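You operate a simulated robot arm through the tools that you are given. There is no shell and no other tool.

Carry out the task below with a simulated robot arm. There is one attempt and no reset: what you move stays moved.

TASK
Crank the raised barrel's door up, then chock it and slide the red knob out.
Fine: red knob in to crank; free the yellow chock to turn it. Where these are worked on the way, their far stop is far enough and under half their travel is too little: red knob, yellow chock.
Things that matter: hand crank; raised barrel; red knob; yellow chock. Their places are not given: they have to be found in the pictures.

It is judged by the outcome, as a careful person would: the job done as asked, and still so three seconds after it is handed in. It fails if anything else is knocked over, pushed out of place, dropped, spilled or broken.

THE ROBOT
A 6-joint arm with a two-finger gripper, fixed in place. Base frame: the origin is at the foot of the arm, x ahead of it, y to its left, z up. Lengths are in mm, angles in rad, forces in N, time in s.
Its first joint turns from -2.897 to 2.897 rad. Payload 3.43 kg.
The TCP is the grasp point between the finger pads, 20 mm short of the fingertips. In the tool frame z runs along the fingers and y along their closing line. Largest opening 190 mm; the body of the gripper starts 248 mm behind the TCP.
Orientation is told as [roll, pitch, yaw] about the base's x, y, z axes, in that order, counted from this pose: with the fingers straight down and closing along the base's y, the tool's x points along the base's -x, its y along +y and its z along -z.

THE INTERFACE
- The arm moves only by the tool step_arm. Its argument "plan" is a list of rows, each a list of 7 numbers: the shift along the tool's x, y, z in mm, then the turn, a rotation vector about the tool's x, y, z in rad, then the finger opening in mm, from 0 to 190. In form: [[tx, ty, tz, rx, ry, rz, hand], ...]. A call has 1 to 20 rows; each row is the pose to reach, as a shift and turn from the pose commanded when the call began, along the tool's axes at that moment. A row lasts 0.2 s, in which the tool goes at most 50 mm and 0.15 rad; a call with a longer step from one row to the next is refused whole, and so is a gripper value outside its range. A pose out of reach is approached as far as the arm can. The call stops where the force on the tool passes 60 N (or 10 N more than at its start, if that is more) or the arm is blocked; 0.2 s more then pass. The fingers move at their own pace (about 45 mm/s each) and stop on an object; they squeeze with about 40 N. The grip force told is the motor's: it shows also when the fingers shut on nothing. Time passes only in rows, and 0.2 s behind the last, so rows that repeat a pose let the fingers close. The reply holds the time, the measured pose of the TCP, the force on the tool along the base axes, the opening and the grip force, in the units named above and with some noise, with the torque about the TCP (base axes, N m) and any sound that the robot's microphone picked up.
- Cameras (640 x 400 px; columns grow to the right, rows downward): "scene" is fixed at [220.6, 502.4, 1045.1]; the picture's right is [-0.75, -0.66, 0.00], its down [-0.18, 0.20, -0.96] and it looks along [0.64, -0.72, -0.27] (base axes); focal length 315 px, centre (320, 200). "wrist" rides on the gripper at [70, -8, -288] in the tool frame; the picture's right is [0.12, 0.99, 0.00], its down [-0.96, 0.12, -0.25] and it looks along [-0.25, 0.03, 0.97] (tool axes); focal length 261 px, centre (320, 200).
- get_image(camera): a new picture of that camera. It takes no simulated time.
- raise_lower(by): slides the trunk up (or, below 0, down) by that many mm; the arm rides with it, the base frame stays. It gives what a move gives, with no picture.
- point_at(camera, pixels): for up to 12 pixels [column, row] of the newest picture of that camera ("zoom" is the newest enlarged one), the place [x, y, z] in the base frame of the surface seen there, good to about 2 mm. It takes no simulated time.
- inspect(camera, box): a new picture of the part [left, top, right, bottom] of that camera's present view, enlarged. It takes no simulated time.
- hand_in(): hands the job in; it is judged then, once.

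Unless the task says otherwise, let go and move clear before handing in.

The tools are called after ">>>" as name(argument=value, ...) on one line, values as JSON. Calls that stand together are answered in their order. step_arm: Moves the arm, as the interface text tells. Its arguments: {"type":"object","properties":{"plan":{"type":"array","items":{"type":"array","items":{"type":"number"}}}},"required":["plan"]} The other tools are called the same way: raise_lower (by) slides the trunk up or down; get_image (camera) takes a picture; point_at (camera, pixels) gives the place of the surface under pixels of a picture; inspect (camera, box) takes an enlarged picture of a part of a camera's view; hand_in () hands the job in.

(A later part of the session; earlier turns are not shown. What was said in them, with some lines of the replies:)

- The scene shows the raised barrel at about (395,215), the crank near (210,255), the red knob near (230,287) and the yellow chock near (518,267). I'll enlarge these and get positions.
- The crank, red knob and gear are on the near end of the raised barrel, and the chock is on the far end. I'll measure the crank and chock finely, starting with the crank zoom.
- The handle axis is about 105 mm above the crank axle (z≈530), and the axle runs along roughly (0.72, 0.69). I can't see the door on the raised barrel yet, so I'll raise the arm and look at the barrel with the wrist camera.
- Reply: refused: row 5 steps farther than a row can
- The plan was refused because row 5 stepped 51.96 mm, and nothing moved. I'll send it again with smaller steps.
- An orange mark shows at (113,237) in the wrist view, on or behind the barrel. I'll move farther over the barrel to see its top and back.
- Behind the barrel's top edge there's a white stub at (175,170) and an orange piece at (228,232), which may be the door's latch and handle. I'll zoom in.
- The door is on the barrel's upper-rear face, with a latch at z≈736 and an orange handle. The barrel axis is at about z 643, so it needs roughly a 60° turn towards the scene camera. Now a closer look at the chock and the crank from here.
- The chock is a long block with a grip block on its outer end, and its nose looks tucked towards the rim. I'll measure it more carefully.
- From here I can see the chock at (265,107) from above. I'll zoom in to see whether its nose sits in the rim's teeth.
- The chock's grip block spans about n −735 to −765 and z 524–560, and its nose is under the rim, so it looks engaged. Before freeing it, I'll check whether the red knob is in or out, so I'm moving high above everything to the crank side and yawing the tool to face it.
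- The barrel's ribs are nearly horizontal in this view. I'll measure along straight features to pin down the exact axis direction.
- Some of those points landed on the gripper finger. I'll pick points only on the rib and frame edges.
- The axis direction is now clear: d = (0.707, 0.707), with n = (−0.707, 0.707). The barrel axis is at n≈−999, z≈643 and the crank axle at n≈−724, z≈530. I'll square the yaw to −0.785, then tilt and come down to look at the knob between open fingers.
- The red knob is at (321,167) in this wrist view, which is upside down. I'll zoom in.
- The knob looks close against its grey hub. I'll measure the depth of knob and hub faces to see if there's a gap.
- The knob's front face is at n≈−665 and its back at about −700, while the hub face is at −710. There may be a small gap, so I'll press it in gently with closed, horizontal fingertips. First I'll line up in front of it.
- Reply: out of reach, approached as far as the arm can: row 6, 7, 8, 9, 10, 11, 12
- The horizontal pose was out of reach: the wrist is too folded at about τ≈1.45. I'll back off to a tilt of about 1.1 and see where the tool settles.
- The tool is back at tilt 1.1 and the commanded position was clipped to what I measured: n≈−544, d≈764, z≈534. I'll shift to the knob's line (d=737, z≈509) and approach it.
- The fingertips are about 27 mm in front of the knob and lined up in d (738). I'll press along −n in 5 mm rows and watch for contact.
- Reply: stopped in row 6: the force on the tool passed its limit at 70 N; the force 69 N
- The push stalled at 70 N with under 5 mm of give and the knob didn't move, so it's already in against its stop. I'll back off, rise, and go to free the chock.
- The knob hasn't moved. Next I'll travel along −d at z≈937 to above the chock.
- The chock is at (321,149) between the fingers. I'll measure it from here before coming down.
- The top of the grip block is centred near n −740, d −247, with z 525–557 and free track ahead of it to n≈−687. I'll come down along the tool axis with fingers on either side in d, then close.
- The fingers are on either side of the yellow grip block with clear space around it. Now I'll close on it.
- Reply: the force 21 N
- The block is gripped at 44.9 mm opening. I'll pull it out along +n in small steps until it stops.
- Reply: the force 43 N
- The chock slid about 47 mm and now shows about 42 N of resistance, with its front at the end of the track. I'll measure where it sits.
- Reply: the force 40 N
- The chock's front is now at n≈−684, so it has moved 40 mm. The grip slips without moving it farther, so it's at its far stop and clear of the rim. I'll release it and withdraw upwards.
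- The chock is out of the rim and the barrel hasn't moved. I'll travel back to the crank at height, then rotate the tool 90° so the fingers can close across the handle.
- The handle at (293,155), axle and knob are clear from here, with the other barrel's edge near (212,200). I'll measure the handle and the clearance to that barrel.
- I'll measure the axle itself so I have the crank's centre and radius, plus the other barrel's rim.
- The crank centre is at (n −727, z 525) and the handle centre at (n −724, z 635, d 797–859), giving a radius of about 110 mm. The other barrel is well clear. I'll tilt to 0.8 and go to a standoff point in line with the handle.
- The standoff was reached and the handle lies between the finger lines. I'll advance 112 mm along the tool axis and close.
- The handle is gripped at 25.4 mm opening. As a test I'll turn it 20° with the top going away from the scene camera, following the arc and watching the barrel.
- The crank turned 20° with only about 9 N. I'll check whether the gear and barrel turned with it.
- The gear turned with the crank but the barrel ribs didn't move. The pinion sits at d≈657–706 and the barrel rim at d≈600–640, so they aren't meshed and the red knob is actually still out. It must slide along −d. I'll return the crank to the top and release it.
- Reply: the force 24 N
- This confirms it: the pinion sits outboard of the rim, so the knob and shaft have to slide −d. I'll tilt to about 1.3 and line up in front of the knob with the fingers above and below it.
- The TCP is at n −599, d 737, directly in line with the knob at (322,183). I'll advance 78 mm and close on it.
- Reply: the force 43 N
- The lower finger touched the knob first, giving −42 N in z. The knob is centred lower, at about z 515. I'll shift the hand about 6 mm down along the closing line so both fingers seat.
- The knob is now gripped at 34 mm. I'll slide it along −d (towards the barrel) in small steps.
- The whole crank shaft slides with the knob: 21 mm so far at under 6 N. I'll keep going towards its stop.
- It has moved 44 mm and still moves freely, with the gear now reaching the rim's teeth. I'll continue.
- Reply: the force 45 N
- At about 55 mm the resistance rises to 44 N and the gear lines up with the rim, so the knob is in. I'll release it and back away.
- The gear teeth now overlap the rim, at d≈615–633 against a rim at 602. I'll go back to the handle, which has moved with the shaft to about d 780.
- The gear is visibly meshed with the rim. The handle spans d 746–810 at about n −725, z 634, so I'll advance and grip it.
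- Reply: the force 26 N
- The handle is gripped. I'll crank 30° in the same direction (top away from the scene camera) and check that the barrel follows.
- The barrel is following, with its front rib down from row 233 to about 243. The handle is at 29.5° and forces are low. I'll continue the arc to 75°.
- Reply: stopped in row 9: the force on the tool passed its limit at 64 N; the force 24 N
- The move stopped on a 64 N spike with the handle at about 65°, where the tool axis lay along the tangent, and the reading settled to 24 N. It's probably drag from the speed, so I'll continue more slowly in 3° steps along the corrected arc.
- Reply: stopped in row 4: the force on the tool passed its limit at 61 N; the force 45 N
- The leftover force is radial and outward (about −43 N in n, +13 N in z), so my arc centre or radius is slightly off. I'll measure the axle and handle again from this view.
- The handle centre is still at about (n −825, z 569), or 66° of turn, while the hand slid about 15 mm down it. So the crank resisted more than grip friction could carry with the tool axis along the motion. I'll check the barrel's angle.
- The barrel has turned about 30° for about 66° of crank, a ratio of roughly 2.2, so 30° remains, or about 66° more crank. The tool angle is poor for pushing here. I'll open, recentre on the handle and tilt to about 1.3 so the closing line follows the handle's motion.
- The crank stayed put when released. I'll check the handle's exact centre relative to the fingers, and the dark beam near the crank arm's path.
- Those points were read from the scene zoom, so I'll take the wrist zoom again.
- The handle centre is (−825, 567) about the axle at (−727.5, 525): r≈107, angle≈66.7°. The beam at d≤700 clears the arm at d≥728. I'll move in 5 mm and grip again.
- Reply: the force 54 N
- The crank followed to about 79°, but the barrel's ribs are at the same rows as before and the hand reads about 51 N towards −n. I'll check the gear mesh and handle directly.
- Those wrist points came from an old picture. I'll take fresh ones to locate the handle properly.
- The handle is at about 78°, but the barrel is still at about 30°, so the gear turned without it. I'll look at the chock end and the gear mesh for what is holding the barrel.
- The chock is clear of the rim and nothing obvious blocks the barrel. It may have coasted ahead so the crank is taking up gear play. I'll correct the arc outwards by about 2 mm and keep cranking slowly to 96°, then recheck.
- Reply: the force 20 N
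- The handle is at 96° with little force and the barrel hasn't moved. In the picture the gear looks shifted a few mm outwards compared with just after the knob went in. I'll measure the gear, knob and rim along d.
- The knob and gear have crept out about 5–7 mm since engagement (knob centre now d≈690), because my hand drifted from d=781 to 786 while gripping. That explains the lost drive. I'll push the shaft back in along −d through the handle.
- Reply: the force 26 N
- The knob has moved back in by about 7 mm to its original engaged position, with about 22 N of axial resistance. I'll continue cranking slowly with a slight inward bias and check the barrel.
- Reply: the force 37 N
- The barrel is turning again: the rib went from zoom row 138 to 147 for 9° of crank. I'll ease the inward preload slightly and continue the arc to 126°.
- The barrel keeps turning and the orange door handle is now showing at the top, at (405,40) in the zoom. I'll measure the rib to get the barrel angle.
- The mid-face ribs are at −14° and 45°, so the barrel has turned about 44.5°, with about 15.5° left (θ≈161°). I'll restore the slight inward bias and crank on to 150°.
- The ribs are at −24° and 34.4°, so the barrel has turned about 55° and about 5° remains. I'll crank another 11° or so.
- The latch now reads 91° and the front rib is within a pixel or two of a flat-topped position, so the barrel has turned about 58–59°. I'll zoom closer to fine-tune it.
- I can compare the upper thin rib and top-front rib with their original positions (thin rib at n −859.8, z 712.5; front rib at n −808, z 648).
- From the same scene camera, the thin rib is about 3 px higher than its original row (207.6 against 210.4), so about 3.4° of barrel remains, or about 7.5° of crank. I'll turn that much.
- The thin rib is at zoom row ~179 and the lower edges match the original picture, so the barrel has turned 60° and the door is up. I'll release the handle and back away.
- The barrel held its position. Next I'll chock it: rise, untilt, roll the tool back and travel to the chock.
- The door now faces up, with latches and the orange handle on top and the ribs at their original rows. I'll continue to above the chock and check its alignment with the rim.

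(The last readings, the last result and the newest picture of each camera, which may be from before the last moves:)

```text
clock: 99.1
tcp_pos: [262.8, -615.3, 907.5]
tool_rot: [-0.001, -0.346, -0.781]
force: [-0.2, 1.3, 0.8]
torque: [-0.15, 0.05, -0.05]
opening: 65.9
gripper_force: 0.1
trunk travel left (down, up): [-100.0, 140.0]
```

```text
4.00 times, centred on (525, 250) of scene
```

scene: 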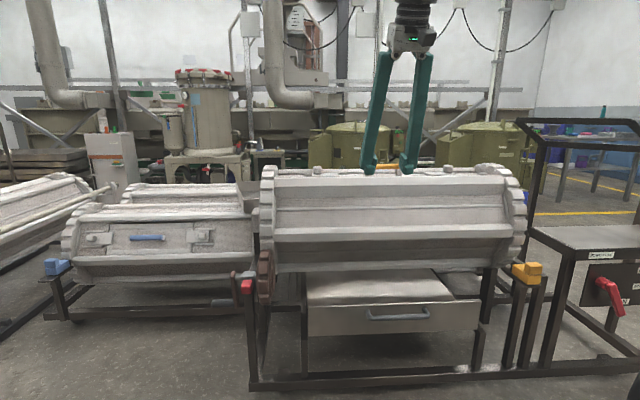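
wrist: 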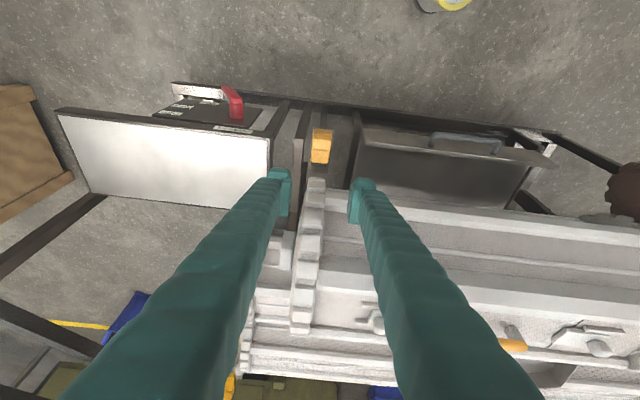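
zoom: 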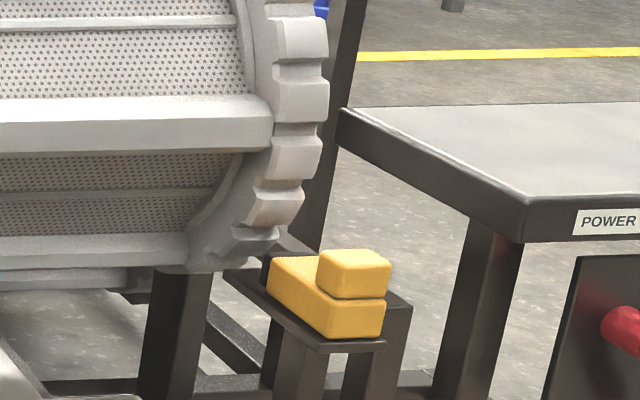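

The chock is still out, with its block centre at about (n −701, d −248). The rim teeth at its line look like the original arrangement. I'll come down to grip it.

>>> step_arm(plan=[[8, 0, 43, 0, 0, 0, 66], [16, 0, 86, 0, 0, 0, 66], [24, 1, 129, 0, 0, 0, 66], [32, 1, 172, 0, 0, 0, 66], [41, 1, 220, 0, 0, 0, 66], [50, 1, 267, 0, 0, 0, 66], [50, 1, 300, 0, 0, 0, 66], [50, 1, 333, 0, 0, 0, 66], [50, 1, 355, 0, 0, 0, 66], [50, 1, 367.5, 0, 0, 0, 66], [50, 1, 367.5, 0, 0, 0, 66]])

>>> inspect(camera="scene", box=[480, 210, 580, 300])

>>> get_image(camera="wrist")

```text
clock: 101.5
tcp_pos: [319.4, -669.6, 544.1]
tool_rot: [0.001, -0.345, -0.782]
force: [-0.1, -0.6, -0.4]
torque: [0.05, 0.0, 0.0]
opening: 65.9
gripper_force: 0.1
trunk travel left (down, up): [-100.0, 140.0]
```

```text
4.44 times, centred on (530, 255) of scene
```

zoom: 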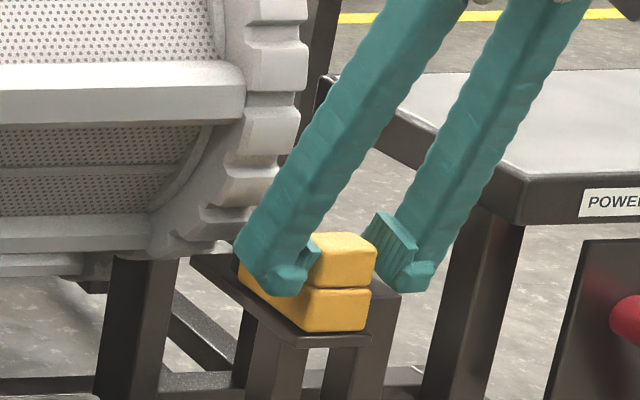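

```text
taken
```

wrist: 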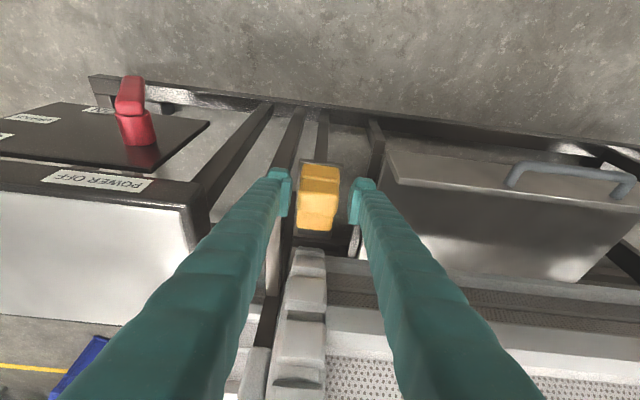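

The fingers are on either side of the chock's grip block. I'll close, then push it in along −n in 4–5 mm rows.

>>> step_arm(plan=[[0, 0, 0, 0, 0, 0, 50], [0, 0, 0, 0, 0, 0, 40], [0, 0, 0, 0, 0, 0, 36], [0, 0, 0, 0, 0, 0, 36]])

>>> step_arm(plan=[[-3.8, 0, 1.4, 0, 0, 0, 36], [-8.5, 0, 3.1, 0, 0, 0, 36], [-13.1, 0, 4.8, 0, 0, 0, 36], [-17.8, 0, 6.5, 0, 0, 0, 36], [-22.5, 0, 8.2, 0, 0, 0, 36], [-27.2, 0, 9.9, 0, 0, 0, 36], [-31.9, 0, 11.7, 0, 0, 0, 36], [-36.6, 0, 13.4, 0, 0, 0, 36], [-39.4, 0, 14.4, 0, 0, 0, 36]])

>>> inspect(camera="scene", box=[480, 210, 580, 300])

>>> inspect(camera="scene", box=[240, 150, 560, 350])

```text
clock: 102.5
tcp_pos: [317.1, -670.7, 543.8]
tool_rot: [0.001, -0.347, -0.781]
force: [-21.6, -20.0, -7.2]
torque: [0.0, 0.19, -0.37]
opening: 45.0
gripper_force: 45.2
trunk travel left (down, up): [-100.0, 140.0]
```

```text
clock: 104.5
tcp_pos: [345.9, -699.6, 545.1]
tool_rot: [0.002, -0.347, -0.781]
force: [-43.1, -25.9, 11.1]
torque: [-0.25, 0.37, -0.38]
opening: 45.0
gripper_force: 45.3
trunk travel left (down, up): [-100.0, 140.0]
```

```text
4.44 times, centred on (530, 255) of scene
```

zoom: 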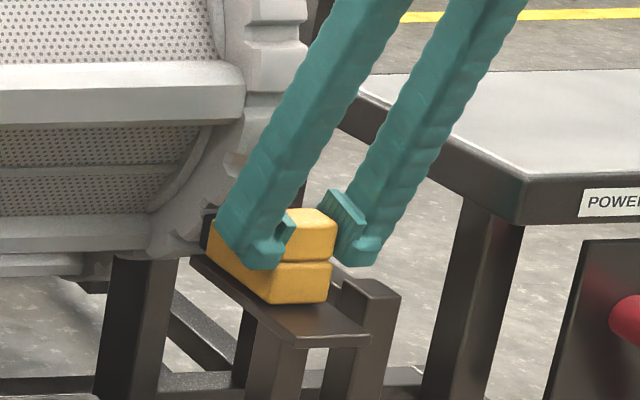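

```text
2.00 times, centred on (400, 250) of scene
```

zoom: 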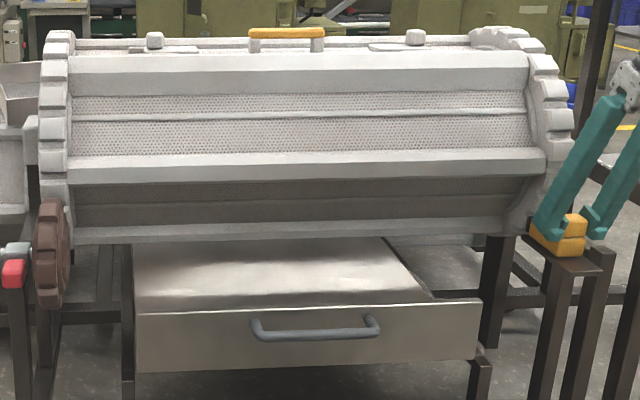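

The chock slid in freely by 40 mm, back to its original engaged position (TCP n −739), and the barrel hasn't shifted. I'll ease the sideways load and press a little more to confirm it's at its stop.

>>> step_arm(plan=[[0, -1.5, 0, 0, 0, 0, 36], [0, -2, 0, 0, 0, 0, 36], [-1.9, -2, 0.7, 0, 0, 0, 36], [-3.3, -2, 1.2, 0, 0, 0, 36], [-4.7, -2, 1.7, 0, 0, 0, 36]])

>>> inspect(camera="scene", box=[480, 210, 580, 300])

>>> point_at(camera="zoom", pixels=[[310, 240], [300, 285], [320, 285], [280, 290], [315, 250], [310, 225]])

```text
clock: 105.7
tcp_pos: [349.3, -702.2, 543.4]
tool_rot: [0.004, -0.343, -0.783]
force: [-49.3, 8.8, 7.9]
torque: [0.08, 0.34, -0.55]
opening: 45.0
gripper_force: 45.3
trunk travel left (down, up): [-100.0, 140.0]
```

```text
4.44 times, centred on (530, 255) of scene
```

zoom: 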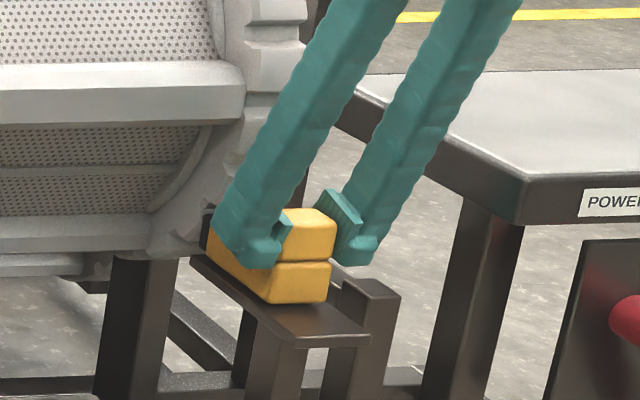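

```text
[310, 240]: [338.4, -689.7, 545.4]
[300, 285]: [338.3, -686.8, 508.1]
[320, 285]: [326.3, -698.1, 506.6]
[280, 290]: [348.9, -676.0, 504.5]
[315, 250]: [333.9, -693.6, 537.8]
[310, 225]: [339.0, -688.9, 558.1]
```

The chock's front is at n≈−725, its original engaged place, and about 41 N of resistance shows it's at its inner stop. I'll release, withdraw upwards and check.

>>> step_arm(plan=[[3, 0, -1, 0, 0, 0, 45], [3, 0, -1, 0, 0, 0, 55], [3, 0, -1, 0, 0, 0, 68], [3, 0, -1, 0, 0, 0, 70], [3, 0, -30, 0, 0, 0, 70], [3, 0, -75, 0, 0, 0, 70], [3, 0, -120, 0, 0, 0, 70], [3, 0, -165, 0, 0, 0, 70], [3, 0, -210, 0, 0, 0, 70], [3, 0, -255, 0, 0, 0, 70], [3, 0, -300, 0, 0, 0, 70], [3, 0, -345, 0, 0, 0, 70], [3, 0, -385, 0, 0, 0, 70]])

>>> get_image(camera="wrist")

>>> inspect(camera="wrist", box=[270, 90, 370, 200])

>>> inspect(camera="scene", box=[240, 150, 560, 350])

```text
clock: 108.5
tcp_pos: [253.7, -609.6, 906.8]
tool_rot: [0.002, -0.345, -0.782]
force: [-0.2, -0.5, -0.2]
torque: [0.06, -0.02, 0.03]
opening: 69.7
gripper_force: 0.1
trunk travel left (down, up): [-100.0, 140.0]
```

```text
taken
```

wrist: 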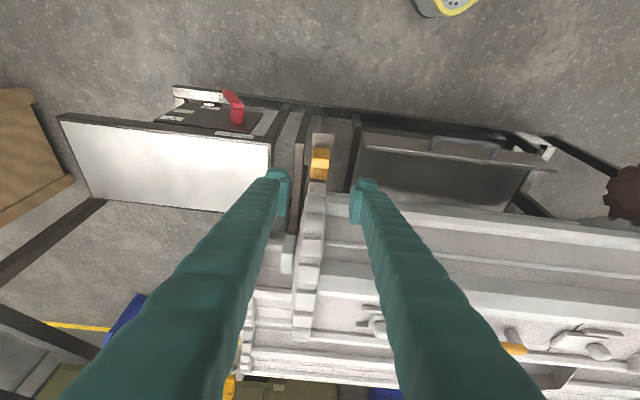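

```text
3.64 times, centred on (320, 145) of wrist
```

zoom: 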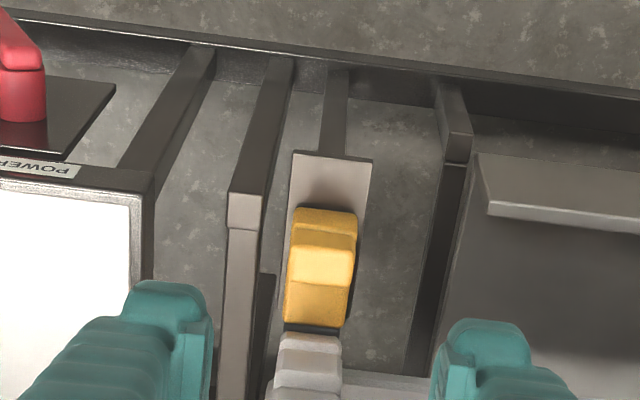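

```text
2.00 times, centred on (400, 250) of scene
```

zoom: 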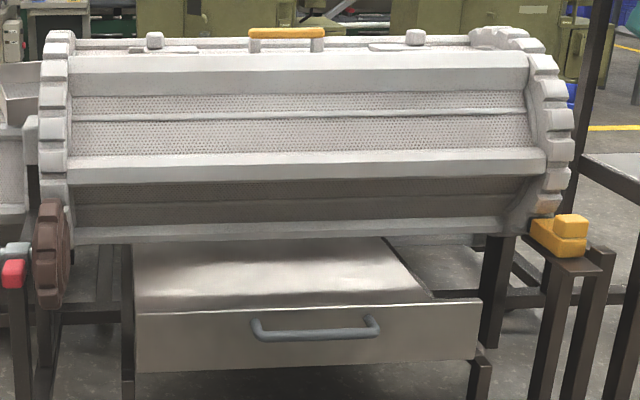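

The chock is fully in and the door is up. Now I'll travel back to the red knob and roll the tool for the vertical grip.

>>> step_arm(plan=[[0, 49, 0, 0, 0, 0, 70], [0, 98, 0, 0, 0, 0, 70], [0, 147, 0, 0, 0, 0, 70], [0, 196, 0, 0, 0, 0, 70], [0, 245, 0, 0, 0, 0, 70], [0, 294, 0, 0, 0, 0, 70], [0, 343, 0, 0, 0, 0, 70], [0, 392, 0, 0, 0, 0, 70], [0, 441, 0, 0, 0, 0, 70], [0, 490, 0, 0, 0, 0, 70], [0, 539, 0, 0, 0, 0, 70], [0, 588, 0, 0, 0, 0, 70], [0, 637, 0, 0, 0, 0, 70], [0, 686, 0, 0, 0, 0, 70], [0, 735, 0, 0, 0, 0, 70], [0, 784, 0, 0, 0, 0, 70], [0, 833, 0, 0, 0, 0, 70], [0, 882, 0, 0, 0, 0, 70], [0, 934, 0, 0, 0, 0, 70]])

>>> step_arm(plan=[[4, 0, 0, 0, 0, -0.143, 70], [8, 0, 0, 0, 0, -0.286, 70], [12, 0, 0, 0, 0, -0.428, 70], [16, 0, 0, 0, 0, -0.571, 70], [20, 0, 0, 0, 0, -0.714, 70], [24, 0, 0, 0, 0, -0.857, 70], [28, 0, 0, 0, 0, -1.0, 70], [32, 0, 0, 0, 0, -1.142, 70], [36, 0, 0, 0, 0, -1.285, 70], [40, 0, 0, 0, 0, -1.428, 70], [44, 0, 0, 0, 0, -1.571, 70]])

>>> get_image(camera="scene")

```text
refused: row 19 steps farther than a row can; nothing moved
```

```text
clock: 110.9
tcp_pos: [224.8, -580.8, 890.3]
tool_rot: [-0.346, -0.002, 0.792]
force: [0.6, -0.7, -0.2]
torque: [-0.04, 0.0, 0.01]
opening: 69.7
gripper_force: 0.1
trunk travel left (down, up): [-100.0, 140.0]
```

```text
taken
```

scene: 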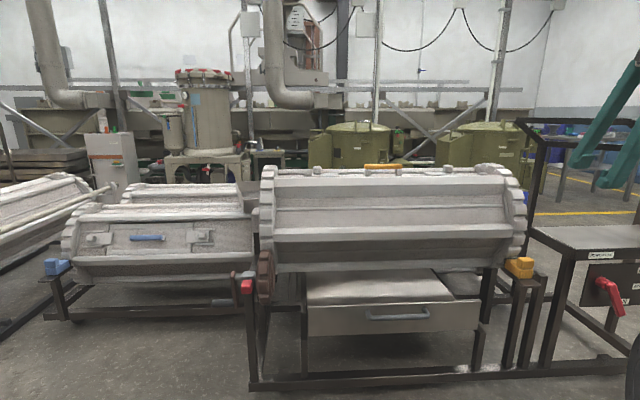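

The travel plan was refused for an over-long last row and only the roll happened. It was done high and clear, so no harm was done. I'll travel now along +d, which is tool −x.

>>> step_arm(plan=[[-49, 0, 0, 0, 0, 0, 70], [-98, 0, 0, 0, 0, 0, 70], [-147, 0, 0, 0, 0, 0, 70], [-196, 0, 0, 0, 0, 0, 70], [-245, 0, 0, 0, 0, 0, 70], [-294, 0, 0, 0, 0, 0, 70], [-343, 0, 0, 0, 0, 0, 70], [-392, 0, 0, 0, 0, 0, 70], [-441, 0, 0, 0, 0, 0, 70], [-490, 0, 0, 0, 0, 0, 70], [-539, 0, 0, 0, 0, 0, 70], [-588, 0, 0, 0, 0, 0, 70], [-637, 0, 0, 0, 0, 0, 70], [-686, 0, 0, 0, 0, 0, 70], [-735, 0, 0, 0, 0, 0, 70], [-784, 0, 0, 0, 0, 0, 70], [-833, 0, 0, 0, 0, 0, 70], [-882, 0, 0, 0, 0, 0, 70], [-931, 0, 0, 0, 0, 0, 70]])

>>> inspect(camera="scene", box=[200, 230, 300, 320])

>>> point_at(camera="zoom", pixels=[[290, 260], [300, 260], [312, 260], [285, 225], [300, 290], [330, 235], [300, 235]])

>>> get_image(camera="wrist")

```text
clock: 114.9
tcp_pos: [880.6, 80.7, 892.2]
tool_rot: [-0.344, -0.001, 0.79]
force: [-1.6, -1.0, 0.8]
torque: [0.17, -0.08, 0.07]
opening: 69.8
gripper_force: 0.1
trunk travel left (down, up): [-100.0, 140.0]
```

```text
4.44 times, centred on (250, 275) of scene
```

zoom: 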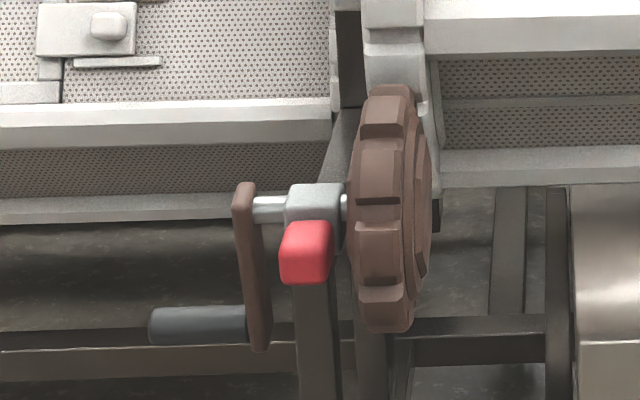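

```text
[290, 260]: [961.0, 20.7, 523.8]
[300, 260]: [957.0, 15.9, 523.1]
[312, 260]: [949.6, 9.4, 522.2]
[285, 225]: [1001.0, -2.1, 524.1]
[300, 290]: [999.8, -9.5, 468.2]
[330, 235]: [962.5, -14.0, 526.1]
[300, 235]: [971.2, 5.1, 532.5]
```

```text
taken
```

wrist: 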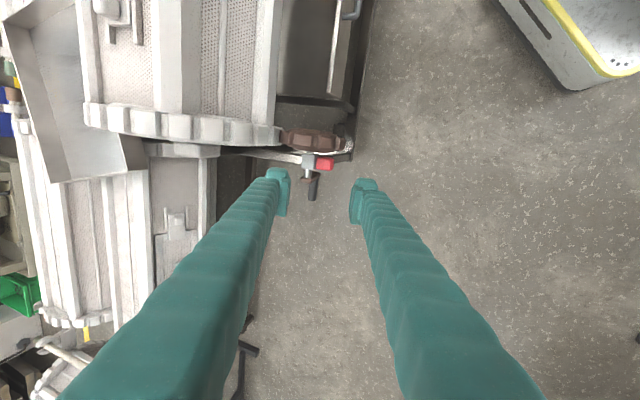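

The knob centre is at d≈683, z≈515. I'll tilt to 1.3 and come down to the standoff point in front of it.

>>> step_arm(plan=[[-0.3, 12, 30, 0.1, 0, 0, 70], [-0.6, 22, 66, 0.2, 0, 0, 70], [-0.9, 32, 102, 0.3, 0, 0, 70], [-1.2, 42, 138, 0.4, 0, 0, 70], [-1.5, 52, 174, 0.5, 0, 0, 70], [-1.8, 61, 210, 0.6, 0, 0, 70], [-2.1, 70, 246, 0.7, 0, 0, 70], [-2.4, 78, 282, 0.8, 0, 0, 70], [-2.7, 85, 318, 0.9, 0, 0, 70], [-3, 88.8, 347.9, 0.955, 0, 0, 70], [-3, 88.8, 347.9, 0.955, 0, 0, 70]])

>>> get_image(camera="wrist")

>>> inspect(camera="wrist", box=[220, 100, 420, 240])

>>> point_at(camera="wrist", pixels=[[322, 183], [316, 183], [328, 183], [322, 176], [322, 190]])

```text
clock: 117.3
tcp_pos: [906.5, 58.1, 535.0]
tool_rot: [-1.302, -0.001, 0.79]
force: [-0.2, -0.5, 0.1]
torque: [-0.01, 0.03, 0.01]
opening: 70.0
gripper_force: 0.1
trunk travel left (down, up): [-100.0, 140.0]
```

```text
taken
```

wrist: 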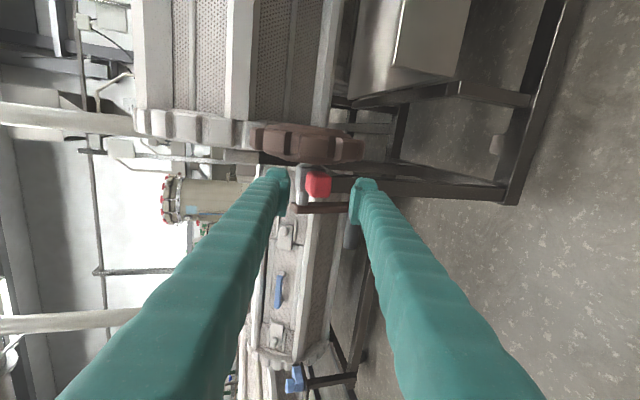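

```text
2.86 times, centred on (320, 170) of wrist
```

zoom: 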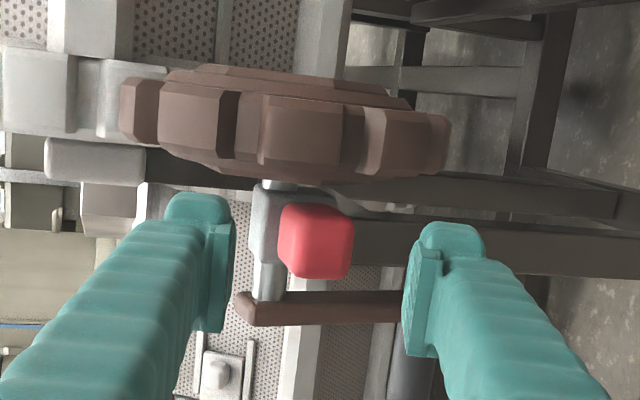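

```text
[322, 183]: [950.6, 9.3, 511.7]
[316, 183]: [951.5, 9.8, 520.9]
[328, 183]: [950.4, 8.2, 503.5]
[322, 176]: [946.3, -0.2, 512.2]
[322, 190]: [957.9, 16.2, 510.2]
```

The knob is centred between the fingers at d≈680, z≈514. I'll advance 77 mm and close on it.

>>> step_arm(plan=[[0, 0, 30, 0, 0, 0, 70], [0, 0, 60, 0, 0, 0, 70], [0, 0, 77, 0, 0, 0, 65], [0, 0, 77, 0, 0, 0, 55], [0, 0, 77, 0, 0, 0, 45], [0, 0, 77, 0, 0, 0, 35], [0, 0, 77, 0, 0, 0, 25], [0, 0, 77, 0, 0, 0, 20], [0, 0, 77, 0, 0, 0, 20]])

>>> inspect(camera="wrist", box=[220, 100, 420, 240])

```text
clock: 119.3
tcp_pos: [960.4, 5.3, 514.0]
tool_rot: [-1.301, -0.001, 0.789]
force: [13.0, -12.9, 16.6]
torque: [-0.79, -0.55, 0.05]
opening: 34.6
gripper_force: 45.4
trunk travel left (down, up): [-100.0, 140.0]
```

```text
2.86 times, centred on (320, 170) of wrist
```

zoom: 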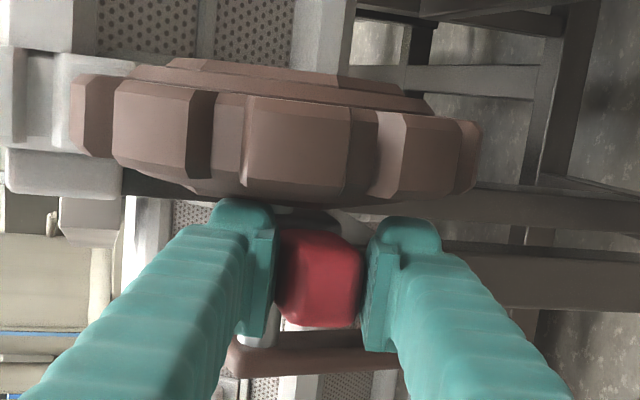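

The knob is gripped at 34.6 mm opening. I'll slide it out along +d (tool −x), slowly, until it stops.

>>> step_arm(plan=[[-3, 0, 0, 0, 0, 0, 20], [-6, 0, 0, 0, 0, 0, 20], [-10, 0, 0, 0, 0, 0, 20], [-14, 0, 0, 0, 0, 0, 20], [-18, 0, 0, 0, 0, 0, 20], [-22, 0, 0, 0, 0, 0, 20], [-26, 0, 0, 0, 0, 0, 20], [-30, 0, 0, 0, 0, 0, 20], [-34, 0, 0, 0, 0, 0, 20], [-38, 0, 0, 0, 0, 0, 20], [-42, 0, 0, 0, 0, 0, 20], [-46, 0, 0, 0, 0, 0, 20], [-50, 0, 0, 0, 0, 0, 20]])

>>> inspect(camera="wrist", box=[220, 60, 420, 240])

>>> get_image(camera="scene")

```text
clock: 122.1
tcp_pos: [996.0, 42.0, 514.9]
tool_rot: [-1.301, -0.001, 0.791]
force: [6.6, 0.0, 15.5]
torque: [-0.68, -0.65, 0.22]
opening: 34.5
gripper_force: 45.2
trunk travel left (down, up): [-100.0, 140.0]
```

```text
2.22 times, centred on (320, 150) of wrist
```

zoom: 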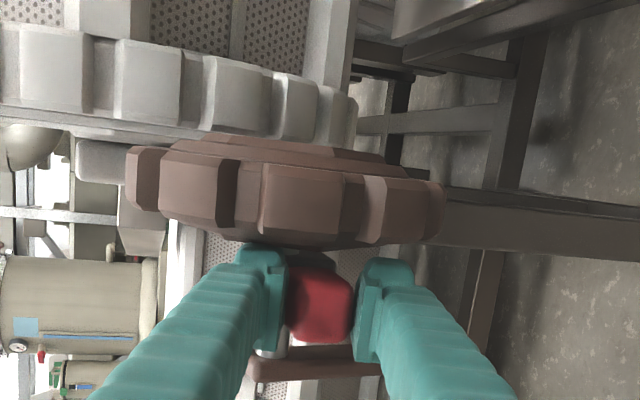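

```text
taken
```

scene: 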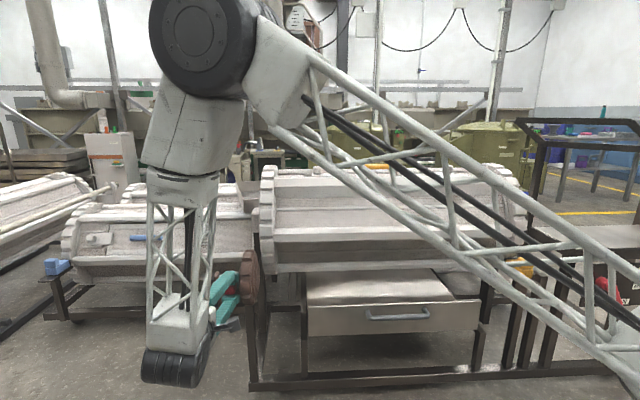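

It slid out about 51 mm freely (TCP d 734) and the gear is clear of the rim. I'll go on a little to find the outer stop.

>>> step_arm(plan=[[-2, 0, 0, 0, 0, 0, 20], [-4, 0, 0, 0, 0, 0, 20], [-6, 0, 0, 0, 0, 0, 20], [-8, 0, 0, 0, 0, 0, 20]])

```text
clock: 123.1
tcp_pos: [999.8, 43.6, 514.3]
tool_rot: [-1.3, -0.001, 0.785]
force: [-52.3, -7.1, 17.4]
torque: [-0.71, -0.74, -0.26]
opening: 35.5
gripper_force: 45.4
trunk travel left (down, up): [-100.0, 140.0]
```

A 42 N axial resistance at d≈738, its original out position, means the knob is at its outer stop. I'll open and back straight out.

>>> step_arm(plan=[[-6, 0, 0, 0, 0, 0, 45], [-4, 0, 0, 0, 0, 0, 60], [-2, 0, 0, 0, 0, 0, 70], [-2, 0, 0, 0, 0, 0, 70], [-2, 0, -30, 0, 0, 0, 70], [-2, 0, -70, 0, 0, 0, 70], [-2, 0, -110, 0, 0, 0, 70], [-2, 0, -150, 0, 0, 0, 70]])

>>> step_arm(plan=[[0, -38, -10, -0.1, 0, 0, 70], [0, -80, -20, -0.2, 0, 0, 70], [0, -122, -30, -0.3, 0, 0, 70], [0, -164, -40, -0.4, 0, 0, 70], [0, -206, -50, -0.5, 0, 0, 70], [0, -250, -60, -0.6, 0, 0, 70], [0, -294, -70, -0.7, 0, 0, 70], [0, -338, -80, -0.8, 0, 0, 70], [0, -382, -90, -0.9, 0, 0, 70]])

>>> get_image(camera="scene")

>>> inspect(camera="scene", box=[180, 230, 300, 330])

>>> inspect(camera="scene", box=[240, 150, 560, 350])

>>> get_image(camera="wrist")

```text
clock: 124.9
tcp_pos: [900.3, 147.2, 555.1]
tool_rot: [-1.3, 0.0, 0.79]
force: [0.7, -0.7, 0.4]
torque: [-0.02, -0.02, 0.03]
opening: 70.1
gripper_force: 0.0
trunk travel left (down, up): [-100.0, 140.0]
```

```text
clock: 126.9
tcp_pos: [911.6, 140.0, 946.8]
tool_rot: [-0.398, -0.001, 0.793]
force: [-0.1, 0.5, -0.6]
torque: [-0.15, -0.02, -0.04]
opening: 70.1
gripper_force: 0.1
trunk travel left (down, up): [-100.0, 140.0]
```

```text
taken
```

scene: 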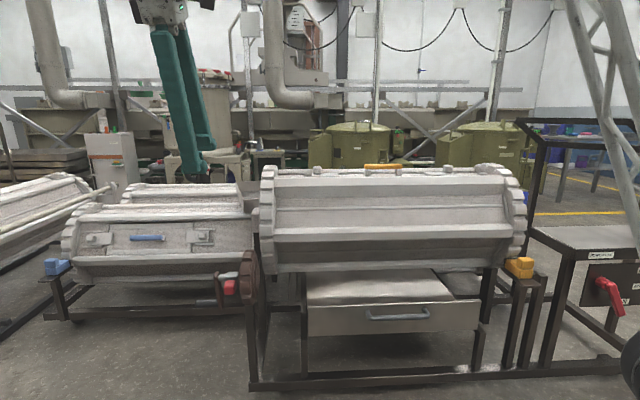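

```text
4.00 times, centred on (240, 280) of scene
```

zoom: 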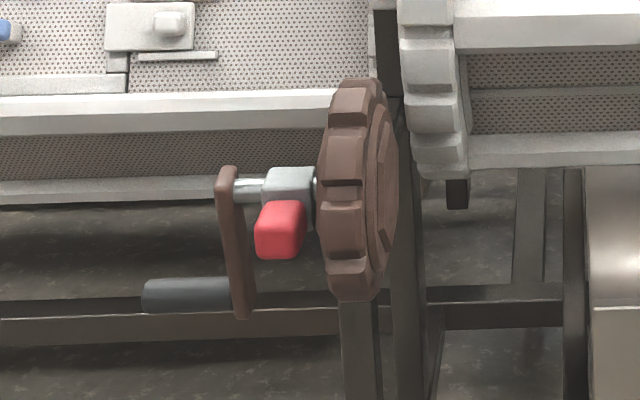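

```text
2.00 times, centred on (400, 250) of scene
```

zoom: 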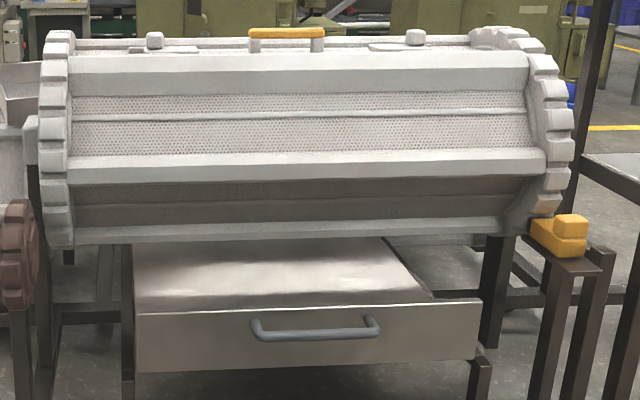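

```text
taken
```

wrist: 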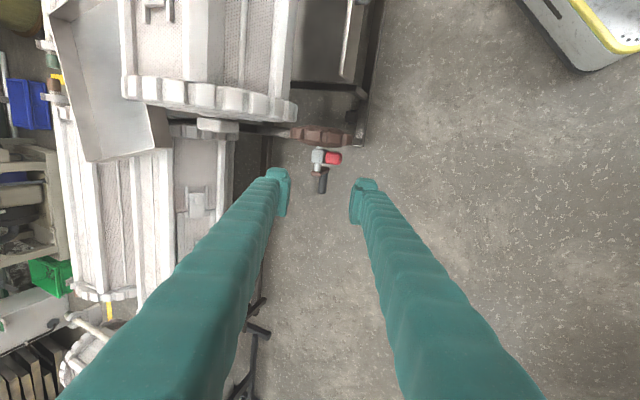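

The pictures show the door and its orange handle on top, the chock in at the rim with its front at n≈−725, the red knob back at its outer stop with the gear clear of the rim, and nothing else disturbed. The arm is clear, so I'm handing the job in.

>>> hand_in()

```text
The job is handed in.
```

The raised barrel's door is cranked up, the barrel is chocked, and the red knob is slid out. I've handed the job in, but no verdict has come back yet.

- **Door:** the barrel turned about 60°, so the door with its orange handle now faces up. I judged this from the camera views, where the ribs are within about a pixel of their original flat-topped rows.
- **Yellow chock:** it's back at its inner stop against the rim, in the same place as at the start.
- **Red knob:** it's back at its outer stop, and the gear is clear of the barrel's rim.

The drive slipped once on the way. I had let the shaft creep out a few millimetres while cranking, so the crank turned without the barrel. I pushed the shaft back in and finished the turn. The crank handle now hangs near the bottom instead of the top.

I let go and moved the arm clear before handing in. In the last pictures nothing else had been knocked over or moved.
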